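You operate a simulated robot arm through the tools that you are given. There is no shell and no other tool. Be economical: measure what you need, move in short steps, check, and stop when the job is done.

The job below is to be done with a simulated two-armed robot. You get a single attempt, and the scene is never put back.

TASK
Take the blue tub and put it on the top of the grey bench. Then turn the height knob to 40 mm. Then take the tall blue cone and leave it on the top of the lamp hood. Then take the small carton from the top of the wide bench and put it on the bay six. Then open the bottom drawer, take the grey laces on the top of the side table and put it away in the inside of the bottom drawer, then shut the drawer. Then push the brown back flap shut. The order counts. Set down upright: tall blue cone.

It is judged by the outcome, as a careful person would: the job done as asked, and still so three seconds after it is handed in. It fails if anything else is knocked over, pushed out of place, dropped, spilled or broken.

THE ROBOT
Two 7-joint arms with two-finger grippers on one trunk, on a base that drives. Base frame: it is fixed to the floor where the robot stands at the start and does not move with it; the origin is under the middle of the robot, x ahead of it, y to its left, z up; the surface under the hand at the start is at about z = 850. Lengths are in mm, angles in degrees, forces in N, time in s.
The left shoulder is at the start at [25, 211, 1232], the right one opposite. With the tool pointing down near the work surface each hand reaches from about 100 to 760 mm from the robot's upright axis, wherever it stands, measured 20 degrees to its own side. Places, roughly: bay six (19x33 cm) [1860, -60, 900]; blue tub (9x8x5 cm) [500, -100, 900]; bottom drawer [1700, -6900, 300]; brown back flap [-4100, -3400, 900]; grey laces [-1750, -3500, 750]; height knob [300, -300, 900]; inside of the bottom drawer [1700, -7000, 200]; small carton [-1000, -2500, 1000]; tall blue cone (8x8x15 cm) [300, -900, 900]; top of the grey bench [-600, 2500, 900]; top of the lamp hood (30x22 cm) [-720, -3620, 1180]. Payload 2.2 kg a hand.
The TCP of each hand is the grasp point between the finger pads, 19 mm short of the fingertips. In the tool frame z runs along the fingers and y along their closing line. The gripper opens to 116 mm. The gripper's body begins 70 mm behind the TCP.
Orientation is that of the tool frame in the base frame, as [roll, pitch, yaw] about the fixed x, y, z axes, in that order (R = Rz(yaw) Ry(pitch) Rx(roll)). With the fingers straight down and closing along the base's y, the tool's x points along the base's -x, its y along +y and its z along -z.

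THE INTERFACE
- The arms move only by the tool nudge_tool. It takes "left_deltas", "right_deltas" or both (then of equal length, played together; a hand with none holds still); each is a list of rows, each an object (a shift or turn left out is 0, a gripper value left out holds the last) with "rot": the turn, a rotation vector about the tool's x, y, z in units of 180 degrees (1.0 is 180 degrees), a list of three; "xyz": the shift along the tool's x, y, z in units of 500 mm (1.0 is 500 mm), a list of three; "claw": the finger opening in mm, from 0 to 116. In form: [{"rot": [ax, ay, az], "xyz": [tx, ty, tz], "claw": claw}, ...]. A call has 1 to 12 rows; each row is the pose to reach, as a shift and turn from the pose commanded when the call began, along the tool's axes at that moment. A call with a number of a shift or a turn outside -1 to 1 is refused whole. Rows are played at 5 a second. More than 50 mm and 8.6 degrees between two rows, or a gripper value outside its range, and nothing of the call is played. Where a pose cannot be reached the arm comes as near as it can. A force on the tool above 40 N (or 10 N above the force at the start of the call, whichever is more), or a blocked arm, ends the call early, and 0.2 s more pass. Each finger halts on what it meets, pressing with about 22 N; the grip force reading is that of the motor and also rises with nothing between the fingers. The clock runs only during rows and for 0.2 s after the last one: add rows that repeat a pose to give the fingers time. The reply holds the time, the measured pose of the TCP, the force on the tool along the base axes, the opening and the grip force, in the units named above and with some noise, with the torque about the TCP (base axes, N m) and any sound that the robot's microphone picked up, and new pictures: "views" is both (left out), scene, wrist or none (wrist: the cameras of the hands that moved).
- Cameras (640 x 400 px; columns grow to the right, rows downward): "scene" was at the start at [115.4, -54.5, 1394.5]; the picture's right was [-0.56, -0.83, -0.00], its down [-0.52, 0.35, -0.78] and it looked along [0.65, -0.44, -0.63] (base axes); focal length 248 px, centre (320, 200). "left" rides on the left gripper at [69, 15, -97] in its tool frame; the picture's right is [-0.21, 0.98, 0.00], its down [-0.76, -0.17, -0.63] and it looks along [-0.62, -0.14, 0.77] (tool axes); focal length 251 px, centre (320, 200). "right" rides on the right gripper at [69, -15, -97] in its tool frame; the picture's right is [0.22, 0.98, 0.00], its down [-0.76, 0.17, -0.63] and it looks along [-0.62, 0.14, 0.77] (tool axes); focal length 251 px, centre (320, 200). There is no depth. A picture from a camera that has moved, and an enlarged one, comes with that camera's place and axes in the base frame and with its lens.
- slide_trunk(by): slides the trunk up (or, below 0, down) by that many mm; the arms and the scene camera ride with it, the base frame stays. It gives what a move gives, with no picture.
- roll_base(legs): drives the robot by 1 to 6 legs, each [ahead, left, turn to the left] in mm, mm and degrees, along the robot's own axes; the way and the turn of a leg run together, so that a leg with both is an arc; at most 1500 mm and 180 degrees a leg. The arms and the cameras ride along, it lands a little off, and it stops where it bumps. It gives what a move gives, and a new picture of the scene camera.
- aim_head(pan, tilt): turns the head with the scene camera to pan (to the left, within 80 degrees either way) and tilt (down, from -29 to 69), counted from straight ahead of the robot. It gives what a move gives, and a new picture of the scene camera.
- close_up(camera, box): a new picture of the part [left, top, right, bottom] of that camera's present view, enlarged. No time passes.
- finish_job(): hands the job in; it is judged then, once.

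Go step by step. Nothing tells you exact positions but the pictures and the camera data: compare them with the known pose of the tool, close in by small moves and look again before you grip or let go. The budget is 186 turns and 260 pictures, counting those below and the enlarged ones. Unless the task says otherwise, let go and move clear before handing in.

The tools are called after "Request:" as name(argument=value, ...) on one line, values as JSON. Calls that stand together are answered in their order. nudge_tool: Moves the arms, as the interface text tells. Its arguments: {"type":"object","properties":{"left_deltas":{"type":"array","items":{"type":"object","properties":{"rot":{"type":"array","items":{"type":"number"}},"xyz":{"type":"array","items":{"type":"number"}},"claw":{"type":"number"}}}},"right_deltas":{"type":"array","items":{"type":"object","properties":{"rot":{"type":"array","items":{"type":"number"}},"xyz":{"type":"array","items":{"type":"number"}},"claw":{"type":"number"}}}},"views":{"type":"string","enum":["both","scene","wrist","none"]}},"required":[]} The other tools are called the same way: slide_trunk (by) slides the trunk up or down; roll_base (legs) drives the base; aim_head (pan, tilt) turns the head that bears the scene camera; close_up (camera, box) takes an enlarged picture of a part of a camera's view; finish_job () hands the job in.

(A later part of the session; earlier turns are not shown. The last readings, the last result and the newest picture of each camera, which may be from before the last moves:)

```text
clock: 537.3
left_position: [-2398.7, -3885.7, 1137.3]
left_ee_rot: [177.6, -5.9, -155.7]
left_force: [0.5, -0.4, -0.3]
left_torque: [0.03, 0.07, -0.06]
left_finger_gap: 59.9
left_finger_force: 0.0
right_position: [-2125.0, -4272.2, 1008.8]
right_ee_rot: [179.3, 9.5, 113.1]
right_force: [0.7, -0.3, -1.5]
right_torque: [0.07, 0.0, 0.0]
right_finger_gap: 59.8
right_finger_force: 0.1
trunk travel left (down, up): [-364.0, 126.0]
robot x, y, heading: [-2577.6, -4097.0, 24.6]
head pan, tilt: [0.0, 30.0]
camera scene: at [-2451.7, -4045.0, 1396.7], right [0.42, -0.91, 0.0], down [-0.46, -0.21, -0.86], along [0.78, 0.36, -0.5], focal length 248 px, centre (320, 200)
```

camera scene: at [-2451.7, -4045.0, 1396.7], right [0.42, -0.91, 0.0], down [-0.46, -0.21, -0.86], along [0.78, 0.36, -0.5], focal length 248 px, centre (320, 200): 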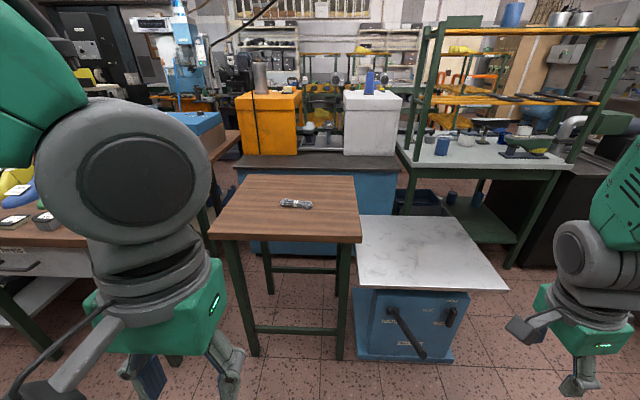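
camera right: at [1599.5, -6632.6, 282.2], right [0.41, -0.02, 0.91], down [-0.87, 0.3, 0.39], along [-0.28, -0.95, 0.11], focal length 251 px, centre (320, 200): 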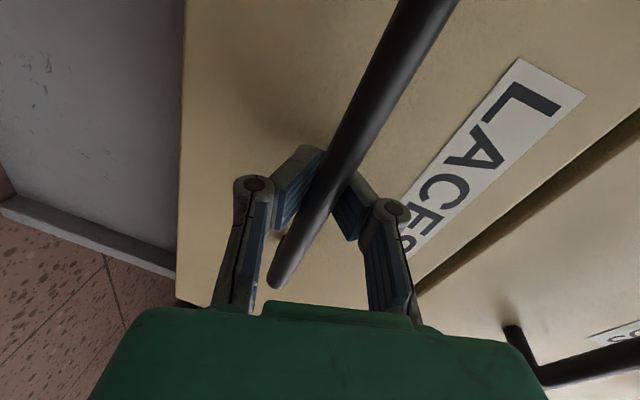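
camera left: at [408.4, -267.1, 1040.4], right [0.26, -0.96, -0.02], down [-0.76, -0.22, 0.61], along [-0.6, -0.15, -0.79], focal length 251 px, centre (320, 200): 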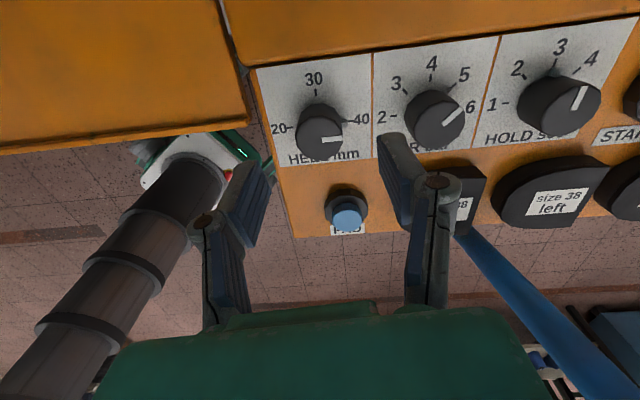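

The grey laces lie on the brown side table at ≈[-1540,-3490]. I roll forward 550 mm to bring them within the left hand's reach.

Request:
roll_base(legs=[[550, 0, 0]])

Request:
aim_head(pan=5, tilt=45)

Request:
close_up(camera="left", box=[0, 0, 640, 400])

```text
clock: 540.4
left_position: [-1931.1, -3605.3, 1127.8]
left_ee_rot: [-179.9, -6.8, -156.0]
left_force: [-0.9, 0.0, 0.6]
left_torque: [-0.01, -0.06, 0.01]
left_finger_gap: 60.1
left_finger_force: 0.1
right_position: [-1651.7, -3997.6, 1022.8]
right_ee_rot: [179.0, 11.8, 113.0]
right_force: [1.0, 0.3, 0.4]
right_torque: [-0.03, 0.0, 0.06]
right_finger_gap: 59.8
right_finger_force: 0.1
trunk travel left (down, up): [-364.0, 126.0]
robot x, y, heading: [-2080.1, -3855.1, 24.5]
head pan, tilt: [0.0, 30.0]
camera scene: at [-1967.9, -3795.4, 1397.1], right [0.42, -0.91, 0.0], down [-0.45, -0.21, -0.87], along [0.79, 0.36, -0.5], focal length 248 px, centre (320, 200)
```

scene: 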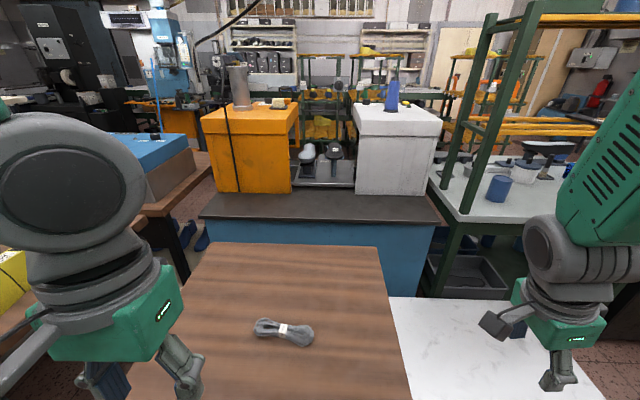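

```text
clock: 541.2
left_position: [-1922.4, -3625.2, 1126.3]
left_ee_rot: [179.1, -7.9, -156.2]
left_force: [0.2, 0.6, 0.0]
left_torque: [0.0, 0.01, -0.01]
left_finger_gap: 59.8
left_finger_force: 0.0
right_position: [-1643.4, -4015.1, 1016.2]
right_ee_rot: [179.0, 10.9, 112.9]
right_force: [0.0, -1.1, 1.0]
right_torque: [0.05, -0.01, -0.03]
right_finger_gap: 59.7
right_finger_force: 0.2
trunk travel left (down, up): [-364.0, 126.0]
robot x, y, heading: [-2081.7, -3859.8, 24.9]
head pan, tilt: [5.0, 45.0]
camera scene: at [-1954.9, -3834.9, 1373.4], right [0.49, -0.87, -0.03], down [-0.63, -0.33, -0.71], along [0.61, 0.37, -0.71], focal length 248 px, centre (320, 200)
```

scene: 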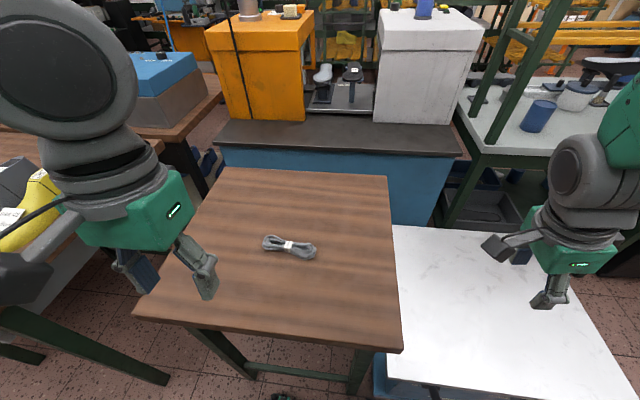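

```text
1.00 times, centred on (320, 200) of left (not enlarged: the box is as wide or as high as the picture)
camera zoom: at [-1978.2, -3635.5, 1231.9], right [-0.2, 0.98, -0.01], down [0.84, 0.18, 0.52], along [0.51, 0.09, -0.85], focal length 251 px, centre (320, 200)
```

zoom: 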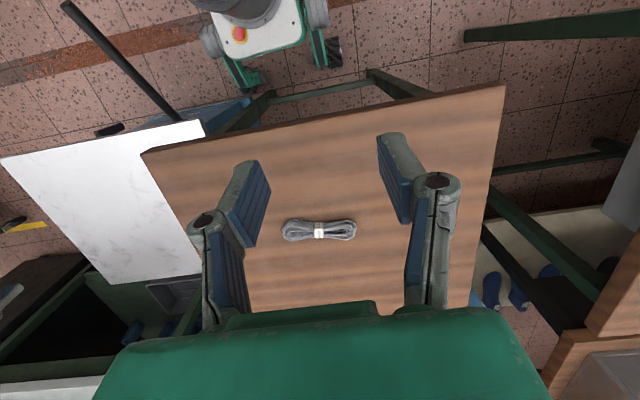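

The laces lie crosswise, so the left hand must turn about 100°. I move it over them while turning.

Request:
nudge_tool(left_deltas=[{"rot": [0, 0, 0.046], "xyz": [-0.05, -0.009, 0.02], "claw": 80}, {"rot": [0, 0, 0.092], "xyz": [-0.1, -0.017, 0.04], "claw": 80}, {"rot": [0, 0, 0.138], "xyz": [-0.15, -0.026, 0.06], "claw": 80}, {"rot": [0, 0, 0.184], "xyz": [-0.2, -0.034, 0.08], "claw": 80}, {"rot": [0, 0, 0.23], "xyz": [-0.25, -0.043, 0.1], "claw": 80}, {"rot": [0, 0, 0.276], "xyz": [-0.3, -0.052, 0.12], "claw": 80}, {"rot": [0, 0, 0.322], "xyz": [-0.35, -0.06, 0.14], "claw": 80}, {"rot": [0, 0, 0.368], "xyz": [-0.4, -0.069, 0.16], "claw": 80}, {"rot": [0, 0, 0.414], "xyz": [-0.45, -0.077, 0.18], "claw": 80}, {"rot": [0, 0, 0.46], "xyz": [-0.5, -0.086, 0.2], "claw": 80}, {"rot": [0, 0, 0.506], "xyz": [-0.55, -0.094, 0.22], "claw": 80}, {"rot": [0, 0, 0.55], "xyz": [-0.6, -0.103, 0.24], "claw": 80}], views="none")

Request:
nudge_tool(left_deltas=[{}, {}, {}, {}, {}, {}], views="both")

```text
clock: 544.0
left_position: [-1665.0, -3523.9, 975.4]
left_ee_rot: [-173.9, 2.5, 105.0]
left_force: [-1.3, 2.3, 0.7]
left_torque: [-0.09, -0.12, 0.04]
left_finger_gap: 79.9
left_finger_force: 0.1
right_position: [-1665.8, -3983.1, 1033.7]
right_ee_rot: [178.5, 13.4, 113.1]
right_force: [-0.1, -0.1, 0.5]
right_torque: [-0.02, -0.06, 0.02]
right_finger_gap: 60.1
right_finger_force: 0.1
trunk travel left (down, up): [-364.0, 126.0]
robot x, y, heading: [-2081.2, -3856.6, 24.8]
head pan, tilt: [5.0, 45.0]
stopped in row 12 (left hand): the arm was blocked; the commanded pose is now the measured one
```

```text
clock: 545.6
left_position: [-1643.9, -3574.1, 979.0]
left_ee_rot: [-173.5, 0.4, 104.4]
left_force: [0.5, -1.1, -0.4]
left_torque: [0.07, 0.02, -0.03]
left_finger_gap: 80.0
left_finger_force: 0.1
right_position: [-1645.8, -4032.8, 1019.8]
right_ee_rot: [179.0, 10.9, 112.5]
right_force: [-0.3, -0.8, 0.9]
right_torque: [0.06, -0.01, 0.01]
right_finger_gap: 60.2
right_finger_force: 0.0
trunk travel left (down, up): [-364.0, 126.0]
robot x, y, heading: [-2074.6, -3872.7, 24.7]
head pan, tilt: [5.0, 45.0]
stopped in row 6 (left hand): the arm was blocked; the commanded pose is now the measured one
camera scene: at [-1950.8, -3845.1, 1373.8], right [0.49, -0.87, -0.02], down [-0.62, -0.34, -0.71], along [0.61, 0.36, -0.71], focal length 248 px, centre (320, 200)
camera left: at [-1634.8, -3499.7, 1071.9], right [0.99, 0.03, -0.11], down [0.1, -0.75, 0.65], along [-0.06, -0.66, -0.75], focal length 251 px, centre (320, 200)
```

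scene: 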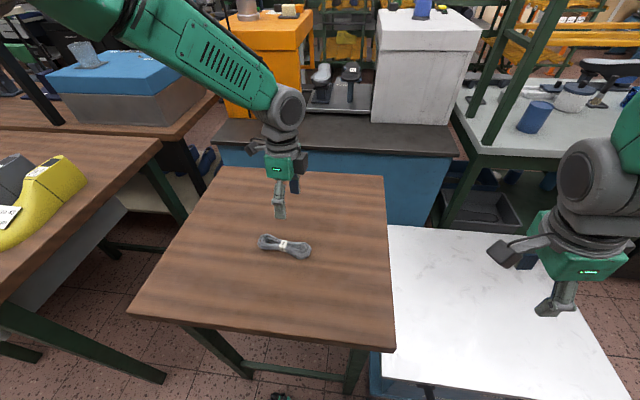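
left: 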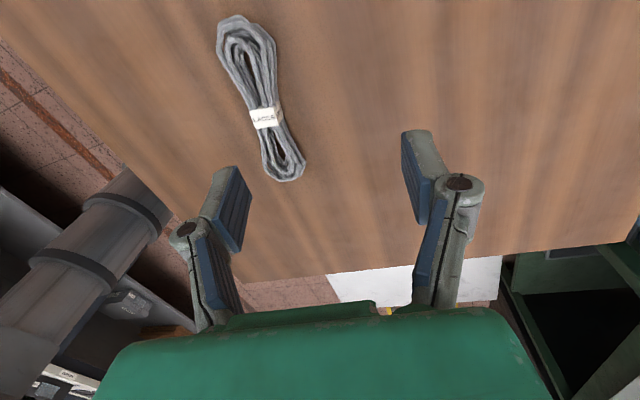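

Triangulation shows the tabletop is higher, z≈860, with the laces at ≈[-1698,-3583]. I wait for the sway to settle.

Request:
nudge_tool(right_deltas=[{}, {}, {}, {}, {}, {}, {}, {}, {}, {}, {}, {}], views="none")

Request:
nudge_tool(right_deltas=[{}, {}, {}, {}, {}, {}, {}, {}, {}, {}, {}, {}], views="none")

Request:
nudge_tool(right_deltas=[{}, {}, {}, {}, {}, {}, {}, {}, {}, {}, {}, {}], views="none")

Request:
close_up(camera="left", box=[0, 0, 640, 400])

```text
clock: 548.2
left_position: [-1639.5, -3579.3, 978.3]
left_ee_rot: [-173.4, 0.1, 104.5]
left_force: [0.1, -1.3, -0.9]
left_torque: [0.12, 0.04, -0.01]
left_finger_gap: 79.8
left_finger_force: 0.1
right_position: [-1644.2, -4037.4, 1018.2]
right_ee_rot: [178.9, 10.6, 112.6]
right_force: [-0.2, 0.0, -0.3]
right_torque: [0.01, -0.04, -0.02]
right_finger_gap: 59.9
right_finger_force: 0.1
trunk travel left (down, up): [-364.0, 126.0]
robot x, y, heading: [-2076.5, -3873.7, 24.7]
head pan, tilt: [5.0, 45.0]
```

```text
clock: 551.0
left_position: [-1660.7, -3544.9, 975.6]
left_ee_rot: [-174.1, 2.3, 104.4]
left_force: [-0.7, 1.1, 0.4]
left_torque: [-0.16, -0.06, 0.06]
left_finger_gap: 80.1
left_finger_force: 0.1
right_position: [-1663.7, -4002.4, 1033.2]
right_ee_rot: [178.5, 13.0, 112.6]
right_force: [-0.7, 0.9, -0.4]
right_torque: [-0.04, 0.0, 0.0]
right_finger_gap: 59.8
right_finger_force: 0.1
trunk travel left (down, up): [-364.0, 126.0]
robot x, y, heading: [-2074.6, -3875.6, 24.8]
head pan, tilt: [5.0, 45.0]
stopped in row 12 (right hand): the arm was blocked; the commanded pose is now the measured one
```

```text
clock: 553.6
left_position: [-1657.0, -3547.8, 975.4]
left_ee_rot: [-174.0, 2.0, 104.4]
left_force: [-0.1, 1.8, 0.7]
left_torque: [-0.06, -0.05, 0.02]
left_finger_gap: 79.9
left_finger_force: 0.2
right_position: [-1661.5, -4005.1, 1031.4]
right_ee_rot: [178.6, 12.6, 112.5]
right_force: [0.4, 1.3, -0.5]
right_torque: [-0.02, 0.03, 0.02]
right_finger_gap: 59.7
right_finger_force: 0.1
trunk travel left (down, up): [-364.0, 126.0]
robot x, y, heading: [-2075.9, -3871.4, 24.7]
head pan, tilt: [5.0, 45.0]
```

```text
1.00 times, centred on (320, 200) of left (not enlarged: the box is as wide or as high as the picture)
camera zoom: at [-1651.1, -3471.4, 1068.4], right [1.0, 0.03, -0.09], down [0.09, -0.73, 0.67], along [-0.05, -0.68, -0.73], focal length 251 px, centre (320, 200)
```

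zoom: 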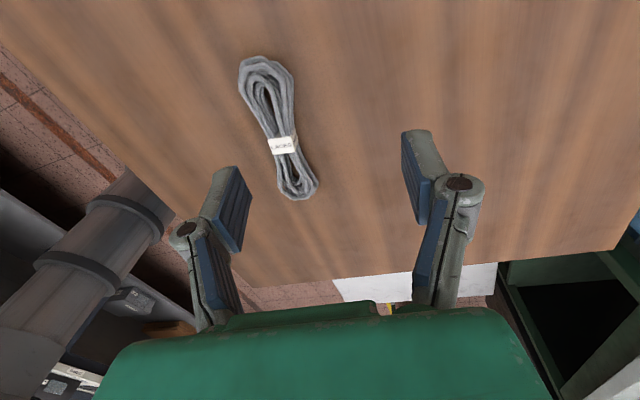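

I avoid arm commands and use the trunk and head moves to let it calm down.

Request:
slide_trunk(by=-30)

Request:
slide_trunk(by=-5)

Request:
slide_trunk(by=-5)

Request:
slide_trunk(by=-5)

Request:
slide_trunk(by=-3)

Request:
slide_trunk(by=-2)

```text
clock: 554.4
left_position: [-1646.6, -3574.0, 949.0]
left_ee_rot: [-173.8, 0.9, 104.2]
left_force: [0.2, -0.2, -0.2]
left_torque: [0.12, 0.06, 0.0]
left_finger_gap: 80.1
left_finger_force: 0.1
right_position: [-1649.9, -4030.7, 992.6]
right_ee_rot: [178.8, 11.3, 112.5]
right_force: [0.4, -1.1, -0.4]
right_torque: [0.01, 0.01, -0.01]
right_finger_gap: 60.0
right_finger_force: 0.0
trunk travel left (down, up): [-334.0, 156.0]
robot x, y, heading: [-2075.8, -3878.8, 24.7]
head pan, tilt: [5.0, 45.0]
```

```text
clock: 554.9
left_position: [-1645.8, -3573.3, 942.5]
left_ee_rot: [-173.8, 1.0, 104.2]
left_force: [0.0, -0.5, 0.2]
left_torque: [0.06, 0.03, 0.02]
left_finger_gap: 80.0
left_finger_force: 0.1
right_position: [-1649.7, -4029.4, 988.7]
right_ee_rot: [178.8, 11.3, 112.4]
right_force: [0.5, -0.4, -0.3]
right_torque: [0.03, -0.02, 0.01]
right_finger_gap: 60.2
right_finger_force: 0.2
trunk travel left (down, up): [-329.0, 161.0]
robot x, y, heading: [-2065.6, -3879.5, 25.2]
head pan, tilt: [5.0, 45.0]
```

```text
clock: 555.4
left_position: [-1664.2, -3532.8, 935.5]
left_ee_rot: [-174.0, 2.7, 104.6]
left_force: [-0.6, 1.6, 0.2]
left_torque: [-0.14, -0.08, 0.04]
left_finger_gap: 79.7
left_finger_force: 0.0
right_position: [-1666.8, -3989.9, 993.7]
right_ee_rot: [178.5, 13.5, 112.8]
right_force: [0.7, 1.3, -0.1]
right_torque: [-0.08, 0.03, 0.01]
right_finger_gap: 59.8
right_finger_force: 0.2
trunk travel left (down, up): [-324.0, 166.0]
robot x, y, heading: [-2073.9, -3868.0, 25.0]
head pan, tilt: [5.0, 45.0]
```

```text
clock: 556.0
left_position: [-1638.7, -3589.3, 934.4]
left_ee_rot: [-173.8, 0.1, 104.1]
left_force: [0.9, -2.7, 0.4]
left_torque: [0.21, 0.1, -0.07]
left_finger_gap: 79.9
left_finger_force: 0.1
right_position: [-1642.1, -4046.3, 973.4]
right_ee_rot: [178.8, 10.4, 112.1]
right_force: [-0.7, -1.3, -0.5]
right_torque: [0.09, 0.02, -0.01]
right_finger_gap: 59.8
right_finger_force: 0.0
trunk travel left (down, up): [-319.0, 171.0]
robot x, y, heading: [-2067.5, -3880.2, 24.6]
head pan, tilt: [5.0, 45.0]
```

```text
clock: 556.5
left_position: [-1658.4, -3546.9, 926.9]
left_ee_rot: [-173.8, 2.4, 104.5]
left_force: [-0.4, 0.2, -0.6]
left_torque: [-0.1, -0.03, 0.01]
left_finger_gap: 79.9
left_finger_force: 0.2
right_position: [-1661.0, -4002.9, 983.4]
right_ee_rot: [178.7, 12.8, 112.6]
right_force: [-0.5, 0.5, 0.5]
right_torque: [-0.02, 0.01, -0.01]
right_finger_gap: 60.1
right_finger_force: 0.1
trunk travel left (down, up): [-316.0, 174.0]
robot x, y, heading: [-2076.0, -3870.4, 24.8]
head pan, tilt: [5.0, 45.0]
```

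```text
clock: 557.0
left_position: [-1653.8, -3557.0, 927.2]
left_ee_rot: [-173.9, 1.7, 104.3]
left_force: [-0.4, 0.6, 0.1]
left_torque: [-0.03, -0.01, -0.02]
left_finger_gap: 80.0
left_finger_force: 0.0
right_position: [-1657.3, -4014.9, 978.0]
right_ee_rot: [178.7, 12.2, 112.5]
right_force: [0.2, -0.1, -0.3]
right_torque: [-0.02, 0.0, -0.05]
right_finger_gap: 59.8
right_finger_force: 0.1
trunk travel left (down, up): [-314.0, 176.0]
robot x, y, heading: [-2076.5, -3870.9, 24.8]
head pan, tilt: [5.0, 45.0]
```

It's a ~1 s rocking that damps when left alone; now nearly still. I take a picture.

Request:
slide_trunk(by=-1)

Request:
close_up(camera="left", box=[0, 0, 640, 400])

```text
clock: 557.5
left_position: [-1641.6, -3582.1, 927.1]
left_ee_rot: [-173.7, 0.5, 104.1]
left_force: [1.6, -1.0, -0.3]
left_torque: [0.14, 0.03, -0.02]
left_finger_gap: 79.9
left_finger_force: 0.0
right_position: [-1646.1, -4037.5, 969.8]
right_ee_rot: [178.9, 10.8, 112.1]
right_force: [-0.3, -0.5, 0.0]
right_torque: [0.06, 0.02, 0.02]
right_finger_gap: 59.8
right_finger_force: 0.0
trunk travel left (down, up): [-313.0, 177.0]
robot x, y, heading: [-2069.1, -3882.2, 24.6]
head pan, tilt: [5.0, 45.0]
```

```text
1.00 times, centred on (320, 200) of left (not enlarged: the box is as wide or as high as the picture)
camera zoom: at [-1633.2, -3509.1, 1021.4], right [0.99, 0.03, -0.11], down [0.09, -0.75, 0.65], along [-0.06, -0.66, -0.75], focal length 251 px, centre (320, 200)
```

zoom: 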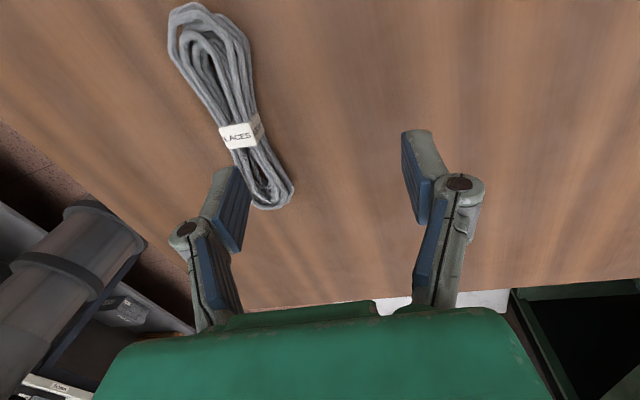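

The sway is along the laces' length, so harmless for gripping. I shift over the band (60 mm) and level the hand.

Request:
nudge_tool(left_deltas=[{"rot": [-0.012, 0, 0], "xyz": [0.005, -0.04, 0], "claw": 80}, {"rot": [-0.024, 0, 0], "xyz": [0.009, -0.08, 0], "claw": 80}, {"rot": [-0.035, 0, 0], "xyz": [0.014, -0.12, 0], "claw": 80}], views="none")

Request:
slide_trunk(by=-2)

Request:
slide_trunk(by=-2)

Request:
slide_trunk(by=-2)

Request:
close_up(camera="left", box=[0, 0, 640, 400])

```text
clock: 558.3
left_position: [-1707.3, -3580.2, 932.8]
left_ee_rot: [179.9, 1.1, 104.2]
left_force: [1.0, 0.1, 0.2]
left_torque: [0.03, 0.01, -0.02]
left_finger_gap: 80.2
left_finger_force: 0.0
right_position: [-1650.9, -4027.0, 974.2]
right_ee_rot: [178.8, 11.4, 112.3]
right_force: [-0.4, -0.6, -0.2]
right_torque: [0.04, 0.02, 0.03]
right_finger_gap: 60.1
right_finger_force: 0.0
trunk travel left (down, up): [-313.0, 177.0]
robot x, y, heading: [-2074.6, -3877.2, 24.8]
head pan, tilt: [5.0, 45.0]
```

```text
clock: 558.8
left_position: [-1723.4, -3546.1, 927.4]
left_ee_rot: [179.7, 2.7, 104.7]
left_force: [-0.7, 1.4, 0.4]
left_torque: [-0.12, -0.05, 0.01]
left_finger_gap: 80.1
left_finger_force: 0.1
right_position: [-1666.1, -3994.1, 982.3]
right_ee_rot: [178.5, 13.2, 112.7]
right_force: [-0.7, 0.3, -0.1]
right_torque: [-0.06, 0.03, -0.01]
right_finger_gap: 60.3
right_finger_force: 0.1
trunk travel left (down, up): [-311.0, 179.0]
robot x, y, heading: [-2077.1, -3871.9, 25.0]
head pan, tilt: [5.0, 45.0]
```

```text
clock: 559.4
left_position: [-1696.8, -3600.2, 931.4]
left_ee_rot: [180.0, 0.0, 104.1]
left_force: [0.1, 0.3, -1.3]
left_torque: [0.09, 0.01, 0.0]
left_finger_gap: 80.1
left_finger_force: 0.1
right_position: [-1641.7, -4046.8, 963.6]
right_ee_rot: [178.9, 10.2, 112.3]
right_force: [-0.2, -0.4, -0.9]
right_torque: [0.05, 0.04, 0.0]
right_finger_gap: 59.8
right_finger_force: 0.1
trunk travel left (down, up): [-309.0, 181.0]
robot x, y, heading: [-2069.8, -3885.7, 24.8]
head pan, tilt: [5.0, 45.0]
```

```text
clock: 559.9
left_position: [-1721.2, -3547.4, 922.3]
left_ee_rot: [179.8, 2.7, 104.5]
left_force: [-0.3, 1.5, 0.2]
left_torque: [-0.09, -0.02, -0.01]
left_finger_gap: 80.0
left_finger_force: 0.0
right_position: [-1664.1, -3994.6, 977.8]
right_ee_rot: [178.6, 13.1, 112.7]
right_force: [0.1, 0.1, 0.5]
right_torque: [-0.04, -0.01, 0.02]
right_finger_gap: 60.3
right_finger_force: 0.0
trunk travel left (down, up): [-307.0, 183.0]
robot x, y, heading: [-2073.6, -3869.2, 24.5]
head pan, tilt: [5.0, 45.0]
```

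```text
1.00 times, centred on (320, 200) of left (not enlarged: the box is as wide or as high as the picture)
camera zoom: at [-1724.9, -3473.5, 1016.6], right [1.0, 0.04, 0.01], down [0.02, -0.75, 0.67], along [0.04, -0.67, -0.75], focal length 251 px, centre (320, 200)
```

zoom: 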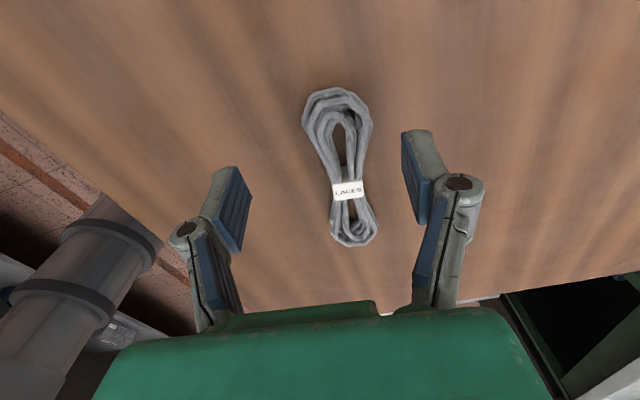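

Laces are between the fingers, 14 mm to one side. I shift, descend about 42 mm and look.

Request:
nudge_tool(left_deltas=[{"xyz": [-0.01, 0.014, 0.03], "claw": 80}, {"xyz": [-0.02, 0.028, 0.06], "claw": 80}, {"xyz": [-0.02, 0.028, 0.085], "claw": 80}], views="wrist")

```text
clock: 560.9
left_position: [-1696.5, -3580.4, 886.8]
left_ee_rot: [179.9, 0.9, 104.6]
left_force: [-0.5, 0.3, -0.1]
left_torque: [0.04, 0.02, 0.01]
left_finger_gap: 79.9
left_finger_force: 0.0
right_position: [-1655.7, -4021.4, 968.6]
right_ee_rot: [178.5, 11.5, 112.6]
right_force: [0.2, -0.1, -0.3]
right_torque: [0.06, 0.02, 0.02]
right_finger_gap: 60.1
right_finger_force: 0.1
trunk travel left (down, up): [-307.0, 183.0]
robot x, y, heading: [-2075.5, -3871.0, 24.8]
head pan, tilt: [5.0, 45.0]
stopped in row 3 (left hand): the arm was blocked; the commanded pose is now the measured one
camera left: at [-1699.2, -3508.1, 982.0], right [1.0, 0.04, 0.01], down [0.02, -0.76, 0.64], along [0.03, -0.64, -0.76], focal length 251 px, centre (320, 200)
```

left: 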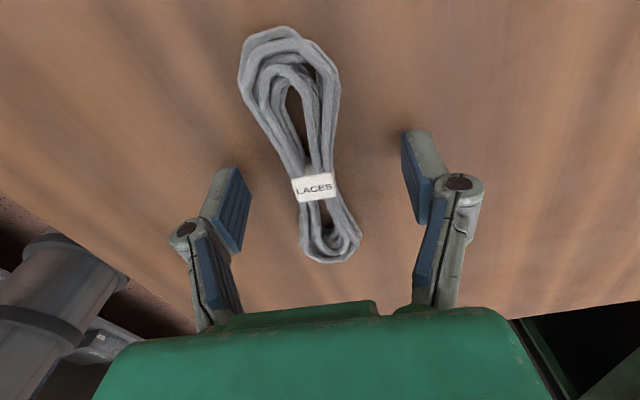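

Band is right at the grasp point. Lowering the last bit and closing.

Request:
nudge_tool(left_deltas=[{"xyz": [0, 0, 0.016], "claw": 80}, {"xyz": [0, 0, 0.03], "claw": 60}, {"xyz": [0, 0, 0.03], "claw": 5}, {"xyz": [0, 0, 0.03], "claw": 5}, {"xyz": [0, 0, 0.03], "claw": 5}], views="wrist")

```text
clock: 561.5
left_position: [-1708.0, -3553.5, 878.2]
left_ee_rot: [178.5, 3.6, 104.4]
left_force: [0.3, -10.5, 19.4]
left_torque: [-0.14, 0.01, 0.01]
left_finger_gap: 66.5
left_finger_force: 1.3
right_position: [-1674.0, -3988.9, 980.8]
right_ee_rot: [178.0, 13.6, 112.9]
right_force: [0.4, 0.1, 0.6]
right_torque: [0.0, 0.0, 0.01]
right_finger_gap: 60.2
right_finger_force: 0.0
trunk travel left (down, up): [-307.0, 183.0]
robot x, y, heading: [-2077.4, -3863.2, 24.8]
head pan, tilt: [5.0, 45.0]
stopped in row 2 (left hand): the force on the tool passed its limit at 70 N (the readings are from after the stop); the commanded pose is now the measured one
camera left: at [-1714.8, -3478.9, 971.0], right [1.0, 0.04, 0.04], down [0.0, -0.74, 0.67], along [0.06, -0.67, -0.74], focal length 251 px, centre (320, 200)
```

left: 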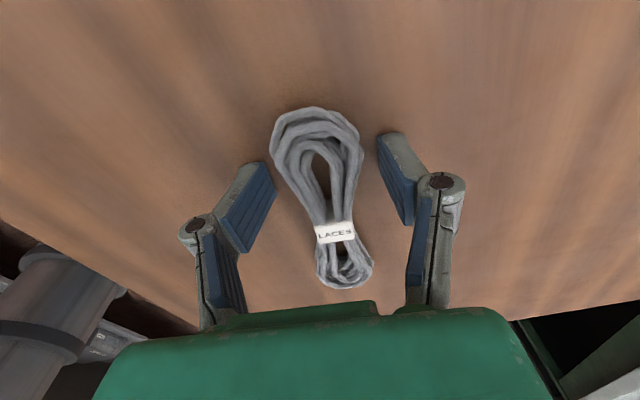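

Fingertips touch the table. I close there, then lift.

Request:
nudge_tool(left_deltas=[{"xyz": [0, 0, -0.004], "claw": 5}, {"xyz": [0, 0, -0.004], "claw": 5}, {"xyz": [0, 0, -0.004], "claw": 5}, {"xyz": [0, 0, -0.004], "claw": 5}], views="wrist")

```text
clock: 561.9
left_position: [-1693.4, -3581.1, 883.1]
left_ee_rot: [179.0, 1.1, 104.4]
left_force: [-0.6, 0.7, 6.0]
left_torque: [-0.5, 0.01, -0.16]
left_finger_gap: 36.3
left_finger_force: 22.2
right_position: [-1657.6, -4023.6, 968.9]
right_ee_rot: [178.4, 11.6, 112.5]
right_force: [0.1, -0.2, -0.4]
right_torque: [0.01, 0.0, 0.02]
right_finger_gap: 59.8
right_finger_force: 0.1
trunk travel left (down, up): [-307.0, 183.0]
robot x, y, heading: [-2074.9, -3871.6, 24.8]
head pan, tilt: [5.0, 45.0]
stopped in row 2 (left hand): the force on the tool passed its limit at 56 N (the readings are from after the stop); the commanded pose is now the measured one
camera left: at [-1697.8, -3509.4, 978.0], right [1.0, 0.04, 0.02], down [0.01, -0.77, 0.64], along [0.04, -0.64, -0.76], focal length 251 px, centre (320, 200)
```

left: 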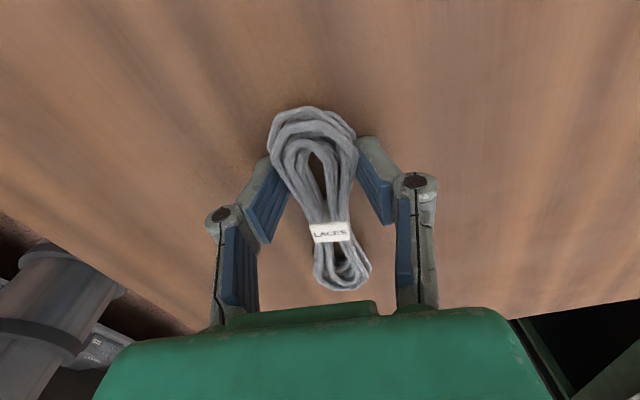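

The laces are gripped (36 mm, 22 N). Lifting.

Request:
nudge_tool(left_deltas=[{"xyz": [0, 0, -0.05], "claw": 5}, {"xyz": [0, 0, -0.13], "claw": 5}, {"xyz": [0, 0, -0.21], "claw": 5}, {"xyz": [0, 0, -0.29], "claw": 5}, {"xyz": [0, 0, -0.35], "claw": 5}], views="both")

```text
clock: 563.1
left_position: [-1708.9, -3558.3, 1055.7]
left_ee_rot: [178.8, 2.1, 104.7]
left_force: [-0.7, 0.3, 0.6]
left_torque: [-0.07, -0.05, 0.0]
left_finger_gap: 35.9
left_finger_force: 22.4
right_position: [-1664.6, -4004.6, 974.9]
right_ee_rot: [178.2, 12.6, 112.7]
right_force: [-0.6, 0.3, -0.4]
right_torque: [-0.05, -0.02, -0.02]
right_finger_gap: 60.0
right_finger_force: 0.1
trunk travel left (down, up): [-307.0, 183.0]
robot x, y, heading: [-2078.4, -3866.2, 24.8]
head pan, tilt: [5.0, 45.0]
camera scene: at [-1969.1, -3808.4, 1317.3], right [0.5, -0.87, 0.0], down [-0.61, -0.35, -0.71], along [0.61, 0.35, -0.71], focal length 248 px, centre (320, 200)
camera left: at [-1713.4, -3485.4, 1150.4], right [1.0, 0.04, 0.03], down [0.01, -0.75, 0.66], along [0.05, -0.66, -0.75], focal length 251 px, centre (320, 200)
```

scene: 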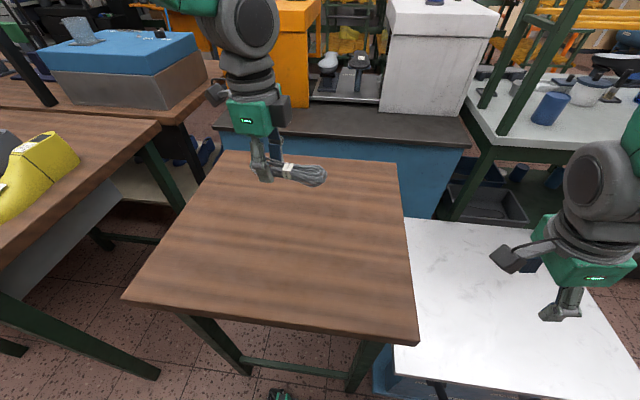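
left: 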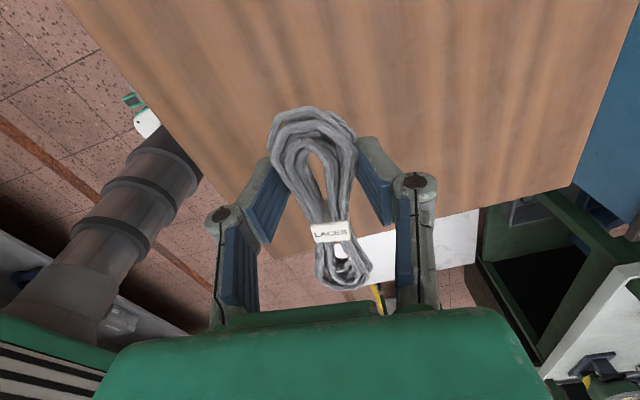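

Laces held. I drive back the way I came toward the drawer.

Request:
roll_base(legs=[[-550, 0, 0], [0, 0, -92], [1450, 0, 0], [1480, 0, 0], [0, 0, 83], [1450, 0, 0]])

```text
clock: 594.2
left_position: [347.9, -6155.8, 1055.5]
left_ee_rot: [178.8, 2.2, 95.7]
left_force: [-1.0, 0.7, -1.1]
left_torque: [-0.01, 0.02, 0.02]
left_finger_gap: 36.0
left_finger_force: 22.3
right_position: [319.8, -6603.7, 974.7]
right_ee_rot: [178.2, 12.7, 103.8]
right_force: [0.2, 0.3, -0.3]
right_torque: [-0.06, 0.02, -0.01]
right_finger_gap: 60.1
right_finger_force: 0.2
trunk travel left (down, up): [-307.0, 183.0]
robot x, y, heading: [-66.1, -6407.6, 15.9]
head pan, tilt: [5.0, 45.0]
camera scene: at [52.8, -6366.8, 1317.2], right [0.36, -0.93, 0.0], down [-0.66, -0.25, -0.71], along [0.66, 0.25, -0.71], focal length 248 px, centre (320, 200)
```

scene: 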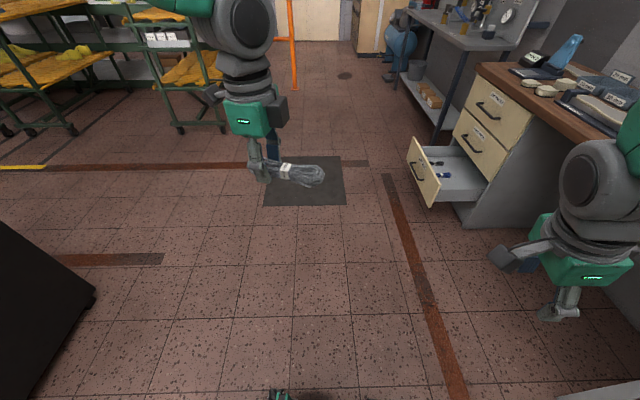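

Request:
roll_base(legs=[[0, 0, 13.2], [1342, 0, 0], [0, 0, -96.8]])

Request:
slide_trunk(by=-290)

Request:
aim_head(pan=0, tilt=40)

```text
clock: 605.8
left_position: [1397.2, -6140.4, 1056.1]
left_ee_rot: [178.6, 2.2, 12.0]
left_force: [-0.4, -0.7, -0.6]
left_torque: [0.0, -0.01, 0.01]
left_finger_gap: 36.0
left_finger_force: 21.9
right_position: [948.5, -6161.7, 976.2]
right_ee_rot: [178.2, 12.8, 20.0]
right_force: [0.1, 0.6, 0.2]
right_torque: [-0.03, -0.02, 0.0]
right_finger_gap: 60.0
right_finger_force: 0.1
trunk travel left (down, up): [-307.0, 183.0]
robot x, y, heading: [1103.6, -5762.5, -67.8]
head pan, tilt: [5.0, 45.0]
camera scene: at [1169.7, -5867.7, 1316.9], right [-0.89, -0.46, 0.01], down [-0.33, 0.63, -0.7], along [0.32, -0.63, -0.71], focal length 248 px, centre (320, 200)
```

scene: 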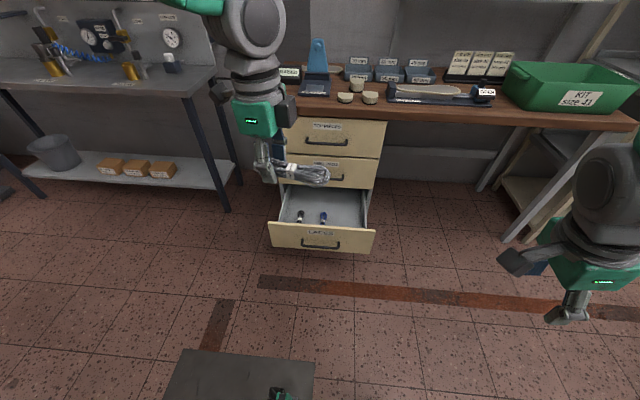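

```text
clock: 608.7
left_position: [1393.7, -6136.8, 768.2]
left_ee_rot: [178.7, 2.1, 12.1]
left_force: [1.1, 0.3, 0.3]
left_torque: [-0.03, 0.02, 0.02]
left_finger_gap: 36.3
left_finger_force: 21.9
right_position: [945.9, -6159.5, 687.2]
right_ee_rot: [177.9, 12.6, 20.1]
right_force: [0.5, 0.3, 0.0]
right_torque: [-0.03, 0.05, -0.02]
right_finger_gap: 60.1
right_finger_force: 0.1
trunk travel left (down, up): [-17.0, 473.0]
robot x, y, heading: [1107.5, -5759.9, -67.4]
head pan, tilt: [5.0, 45.0]
```

```text
clock: 609.4
left_position: [1381.7, -6141.6, 769.0]
left_ee_rot: [178.8, 1.3, 12.0]
left_force: [-0.4, -0.2, -0.2]
left_torque: [0.01, -0.04, 0.0]
left_finger_gap: 35.9
left_finger_force: 21.8
right_position: [934.9, -6163.2, 682.7]
right_ee_rot: [178.0, 12.1, 19.9]
right_force: [-0.1, -0.5, 0.3]
right_torque: [0.02, -0.03, 0.0]
right_finger_gap: 60.0
right_finger_force: 0.1
trunk travel left (down, up): [-17.0, 473.0]
robot x, y, heading: [1101.1, -5757.9, -67.8]
head pan, tilt: [0.0, 40.0]
camera scene: at [1142.7, -5881.3, 1034.4], right [-0.93, -0.38, -0.01], down [-0.24, 0.6, -0.76], along [0.29, -0.71, -0.65], focal length 248 px, centre (320, 200)
```

scene: 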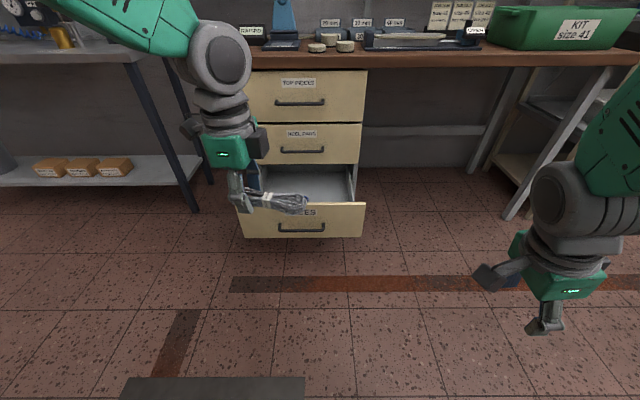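

Set up in front of the open drawer. I lower the laces to just above drawer-front height (z≈480) in free space first.

Request:
nudge_tool(left_deltas=[{"xyz": [0, 0, 0.08], "claw": 5}, {"xyz": [0, 0, 0.16], "claw": 5}, {"xyz": [0, 0, 0.24], "claw": 5}, {"xyz": [0, 0, 0.32], "claw": 5}, {"xyz": [0, 0, 0.4], "claw": 5}, {"xyz": [0, 0, 0.48], "claw": 5}, {"xyz": [0, 0, 0.54], "claw": 5}], views="none")

Request:
roll_base(legs=[[380, -40, 0]])

Request:
close_up(camera="left", box=[0, 0, 640, 400])

```text
clock: 611.0
left_position: [1378.6, -6148.2, 498.1]
left_ee_rot: [178.6, 1.7, 12.0]
left_force: [0.7, 0.6, -0.6]
left_torque: [0.02, 0.01, -0.01]
left_finger_gap: 36.1
left_finger_force: 21.5
right_position: [939.5, -6160.5, 684.1]
right_ee_rot: [178.1, 12.3, 20.0]
right_force: [0.1, 0.2, -0.4]
right_torque: [-0.01, 0.0, -0.06]
right_finger_gap: 60.1
right_finger_force: 0.1
trunk travel left (down, up): [-17.0, 473.0]
robot x, y, heading: [1099.8, -5760.9, -67.8]
head pan, tilt: [0.0, 40.0]
```

```text
clock: 613.4
left_position: [1484.9, -6511.5, 498.0]
left_ee_rot: [178.7, 1.6, 12.0]
left_force: [-0.1, -0.4, -0.8]
left_torque: [0.02, 0.0, -0.03]
left_finger_gap: 36.0
left_finger_force: 22.1
right_position: [1044.9, -6523.8, 683.7]
right_ee_rot: [178.0, 12.3, 20.0]
right_force: [0.6, 0.6, -0.1]
right_torque: [0.01, 0.02, -0.03]
right_finger_gap: 60.0
right_finger_force: 0.0
trunk travel left (down, up): [-17.0, 473.0]
robot x, y, heading: [1210.0, -6121.4, -67.8]
head pan, tilt: [0.0, 40.0]
camera scene: at [1258.0, -6240.9, 1034.3], right [-0.93, -0.38, 0.0], down [-0.25, 0.6, -0.76], along [0.29, -0.71, -0.65], focal length 248 px, centre (320, 200)
```

scene: 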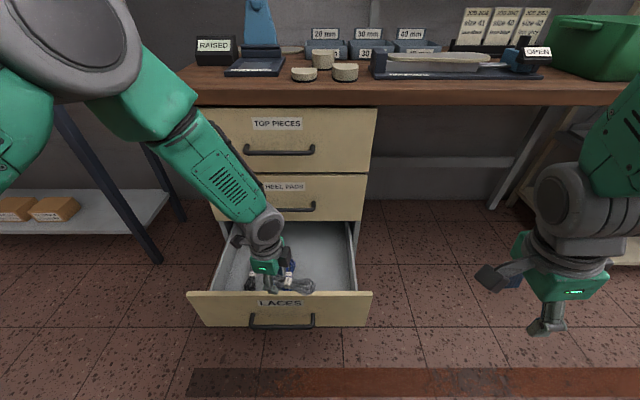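

```text
1.00 times, centred on (320, 200) of left (not enlarged: the box is as wide or as high as the picture)
camera zoom: at [1558.2, -6508.8, 593.2], right [-0.01, -1.0, 0.03], down [-0.76, 0.02, 0.65], along [-0.65, -0.02, -0.76], focal length 251 px, centre (320, 200)
```

zoom: 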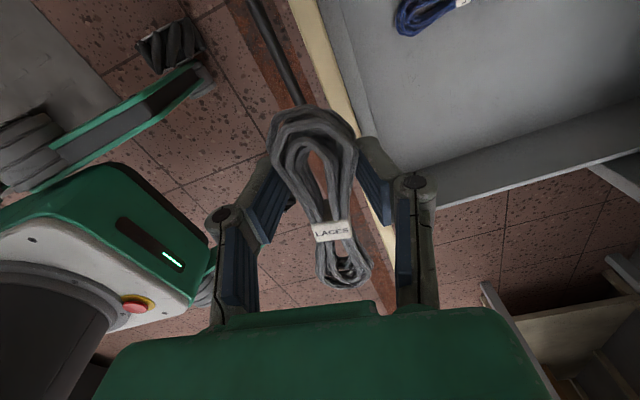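

The hand is just over the drawer's front panel. I extend the arm 120 mm further in, then check.

Request:
nudge_tool(left_deltas=[{"xyz": [0.014, 0.08, 0], "claw": 5}, {"xyz": [0.028, 0.16, 0], "claw": 5}, {"xyz": [0.042, 0.236, 0], "claw": 5}, {"xyz": [0.042, 0.236, 0], "claw": 5}], views="both")

```text
clock: 614.4
left_position: [1528.5, -6621.5, 502.3]
left_ee_rot: [178.5, 1.6, 12.0]
left_force: [-0.5, -0.2, 0.0]
left_torque: [-0.02, -0.02, 0.02]
left_finger_gap: 36.0
left_finger_force: 21.8
right_position: [1042.5, -6523.3, 684.9]
right_ee_rot: [177.8, 12.3, 19.8]
right_force: [-0.5, 0.3, -0.1]
right_torque: [-0.03, -0.01, -0.02]
right_finger_gap: 60.0
right_finger_force: 0.2
trunk travel left (down, up): [-17.0, 473.0]
robot x, y, heading: [1207.4, -6121.4, -68.0]
head pan, tilt: [0.0, 40.0]
camera scene: at [1256.5, -6241.2, 1034.4], right [-0.93, -0.38, 0.0], down [-0.24, 0.6, -0.76], along [0.29, -0.71, -0.65], focal length 248 px, centre (320, 200)
camera left: at [1600.8, -6618.1, 598.1], right [-0.01, -1.0, 0.03], down [-0.76, 0.03, 0.65], along [-0.65, -0.02, -0.76], focal length 251 px, centre (320, 200)
```

scene: 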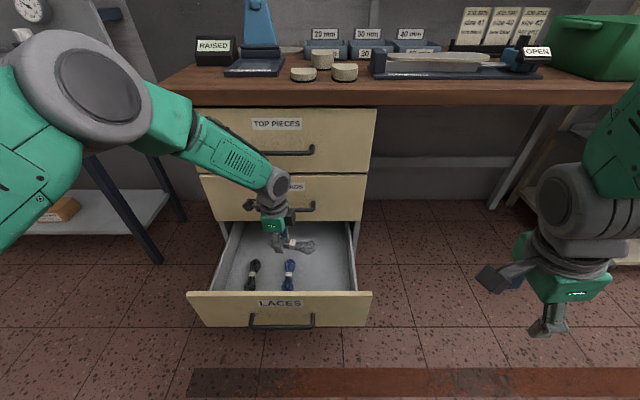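
left: 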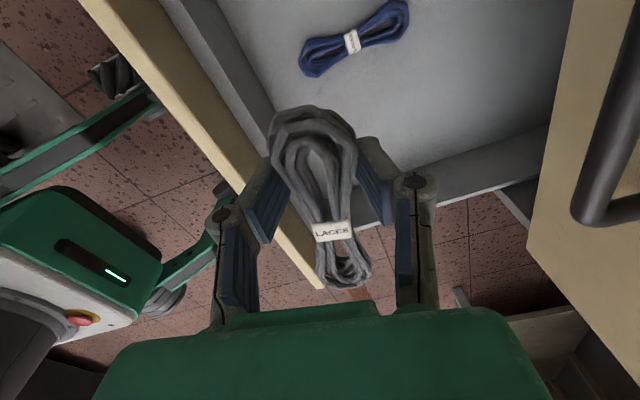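

The spot below holds the blue laces; I move 90 mm to the right, over free drawer floor, then lower in.

Request:
nudge_tool(left_deltas=[{"xyz": [-0.086, 0.026, 0], "claw": 5}, {"xyz": [-0.172, 0.051, 0], "claw": 5}, {"xyz": [-0.172, 0.051, 0.08], "claw": 5}, {"xyz": [-0.172, 0.051, 0.16], "claw": 5}, {"xyz": [-0.172, 0.051, 0.24], "claw": 5}, {"xyz": [-0.172, 0.051, 0.24], "claw": 5}], views="both")

```text
clock: 615.8
left_position: [1444.9, -6668.3, 385.5]
left_ee_rot: [178.5, 1.5, 11.9]
left_force: [-0.4, 0.1, -1.6]
left_torque: [-0.02, -0.05, 0.02]
left_finger_gap: 36.0
left_finger_force: 22.6
right_position: [1041.9, -6523.3, 683.2]
right_ee_rot: [177.8, 12.1, 19.8]
right_force: [-0.7, -0.7, 1.1]
right_torque: [0.01, 0.0, 0.02]
right_finger_gap: 60.0
right_finger_force: 0.1
trunk travel left (down, up): [-17.0, 473.0]
robot x, y, heading: [1206.3, -6122.6, -67.9]
head pan, tilt: [0.0, 40.0]
camera scene: at [1255.1, -6241.8, 1034.4], right [-0.93, -0.38, 0.0], down [-0.24, 0.6, -0.76], along [0.29, -0.71, -0.65], focal length 248 px, centre (320, 200)
camera left: at [1519.0, -6665.1, 480.8], right [-0.01, -1.0, 0.03], down [-0.76, 0.03, 0.65], along [-0.65, -0.02, -0.76], focal length 251 px, centre (320, 200)
```

scene: 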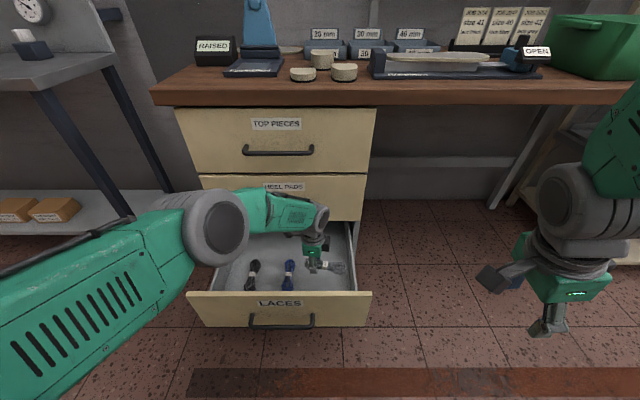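
left: 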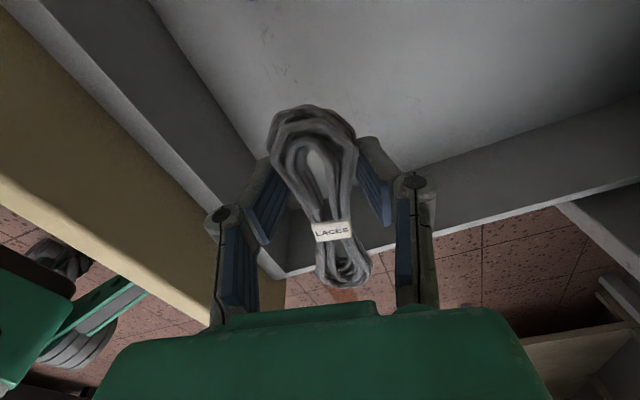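

Nearly down. I shift 20 mm back left for side-wall margin and lower further.

Request:
nudge_tool(left_deltas=[{"xyz": [0.04, 0, 0.04], "claw": 5}, {"xyz": [0.04, 0, 0.1], "claw": 5}, {"xyz": [0.04, 0, 0.16], "claw": 5}, {"xyz": [0.04, 0, 0.2], "claw": 5}, {"xyz": [0.04, 0, 0.2], "claw": 5}], views="both")

```text
clock: 617.0
left_position: [1467.6, -6644.3, 305.9]
left_ee_rot: [178.5, 1.5, 11.9]
left_force: [-0.2, -0.4, 0.4]
left_torque: [-0.03, 0.0, -0.01]
left_finger_gap: 36.0
left_finger_force: 21.9
left hand out of reach, approached as far as the arm can: row 2, 3, 4, 5
right_position: [1042.1, -6524.3, 685.5]
right_ee_rot: [177.8, 12.2, 19.9]
right_force: [-0.1, -0.2, -0.5]
right_torque: [0.01, 0.0, 0.01]
right_finger_gap: 59.9
right_finger_force: 0.0
trunk travel left (down, up): [-17.0, 473.0]
robot x, y, heading: [1206.1, -6122.8, -67.5]
head pan, tilt: [0.0, 40.0]
camera scene: at [1255.6, -6241.5, 1034.4], right [-0.93, -0.38, 0.0], down [-0.24, 0.6, -0.76], along [0.29, -0.71, -0.65], focal length 248 px, centre (320, 200)
camera left: at [1540.7, -6642.5, 400.1], right [-0.01, -1.0, 0.03], down [-0.76, 0.03, 0.65], along [-0.65, -0.02, -0.76], focal length 251 px, centre (320, 200)
```

scene: 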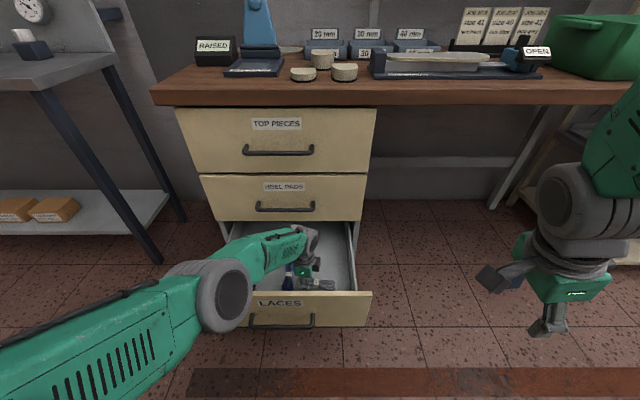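
left: 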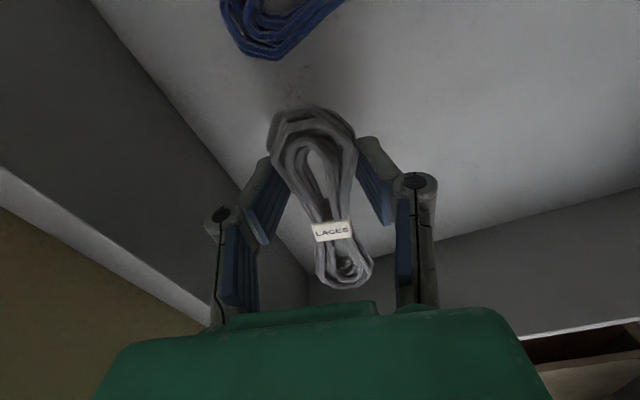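

Request:
close_up(camera="scene", box=[170, 200, 400, 345])

```text
2.76 times, centred on (285, 272) of scene
camera zoom: at [1255.6, -6241.5, 1034.4], right [-0.93, -0.38, 0.0], down [-0.24, 0.6, -0.76], along [0.29, -0.71, -0.65], focal length 684 px, centre (417, 0)
```

zoom: 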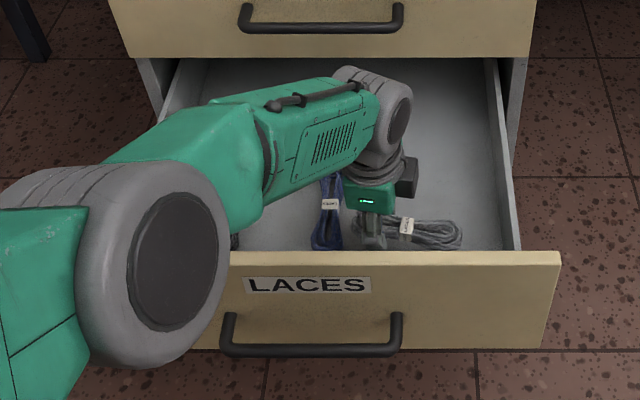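

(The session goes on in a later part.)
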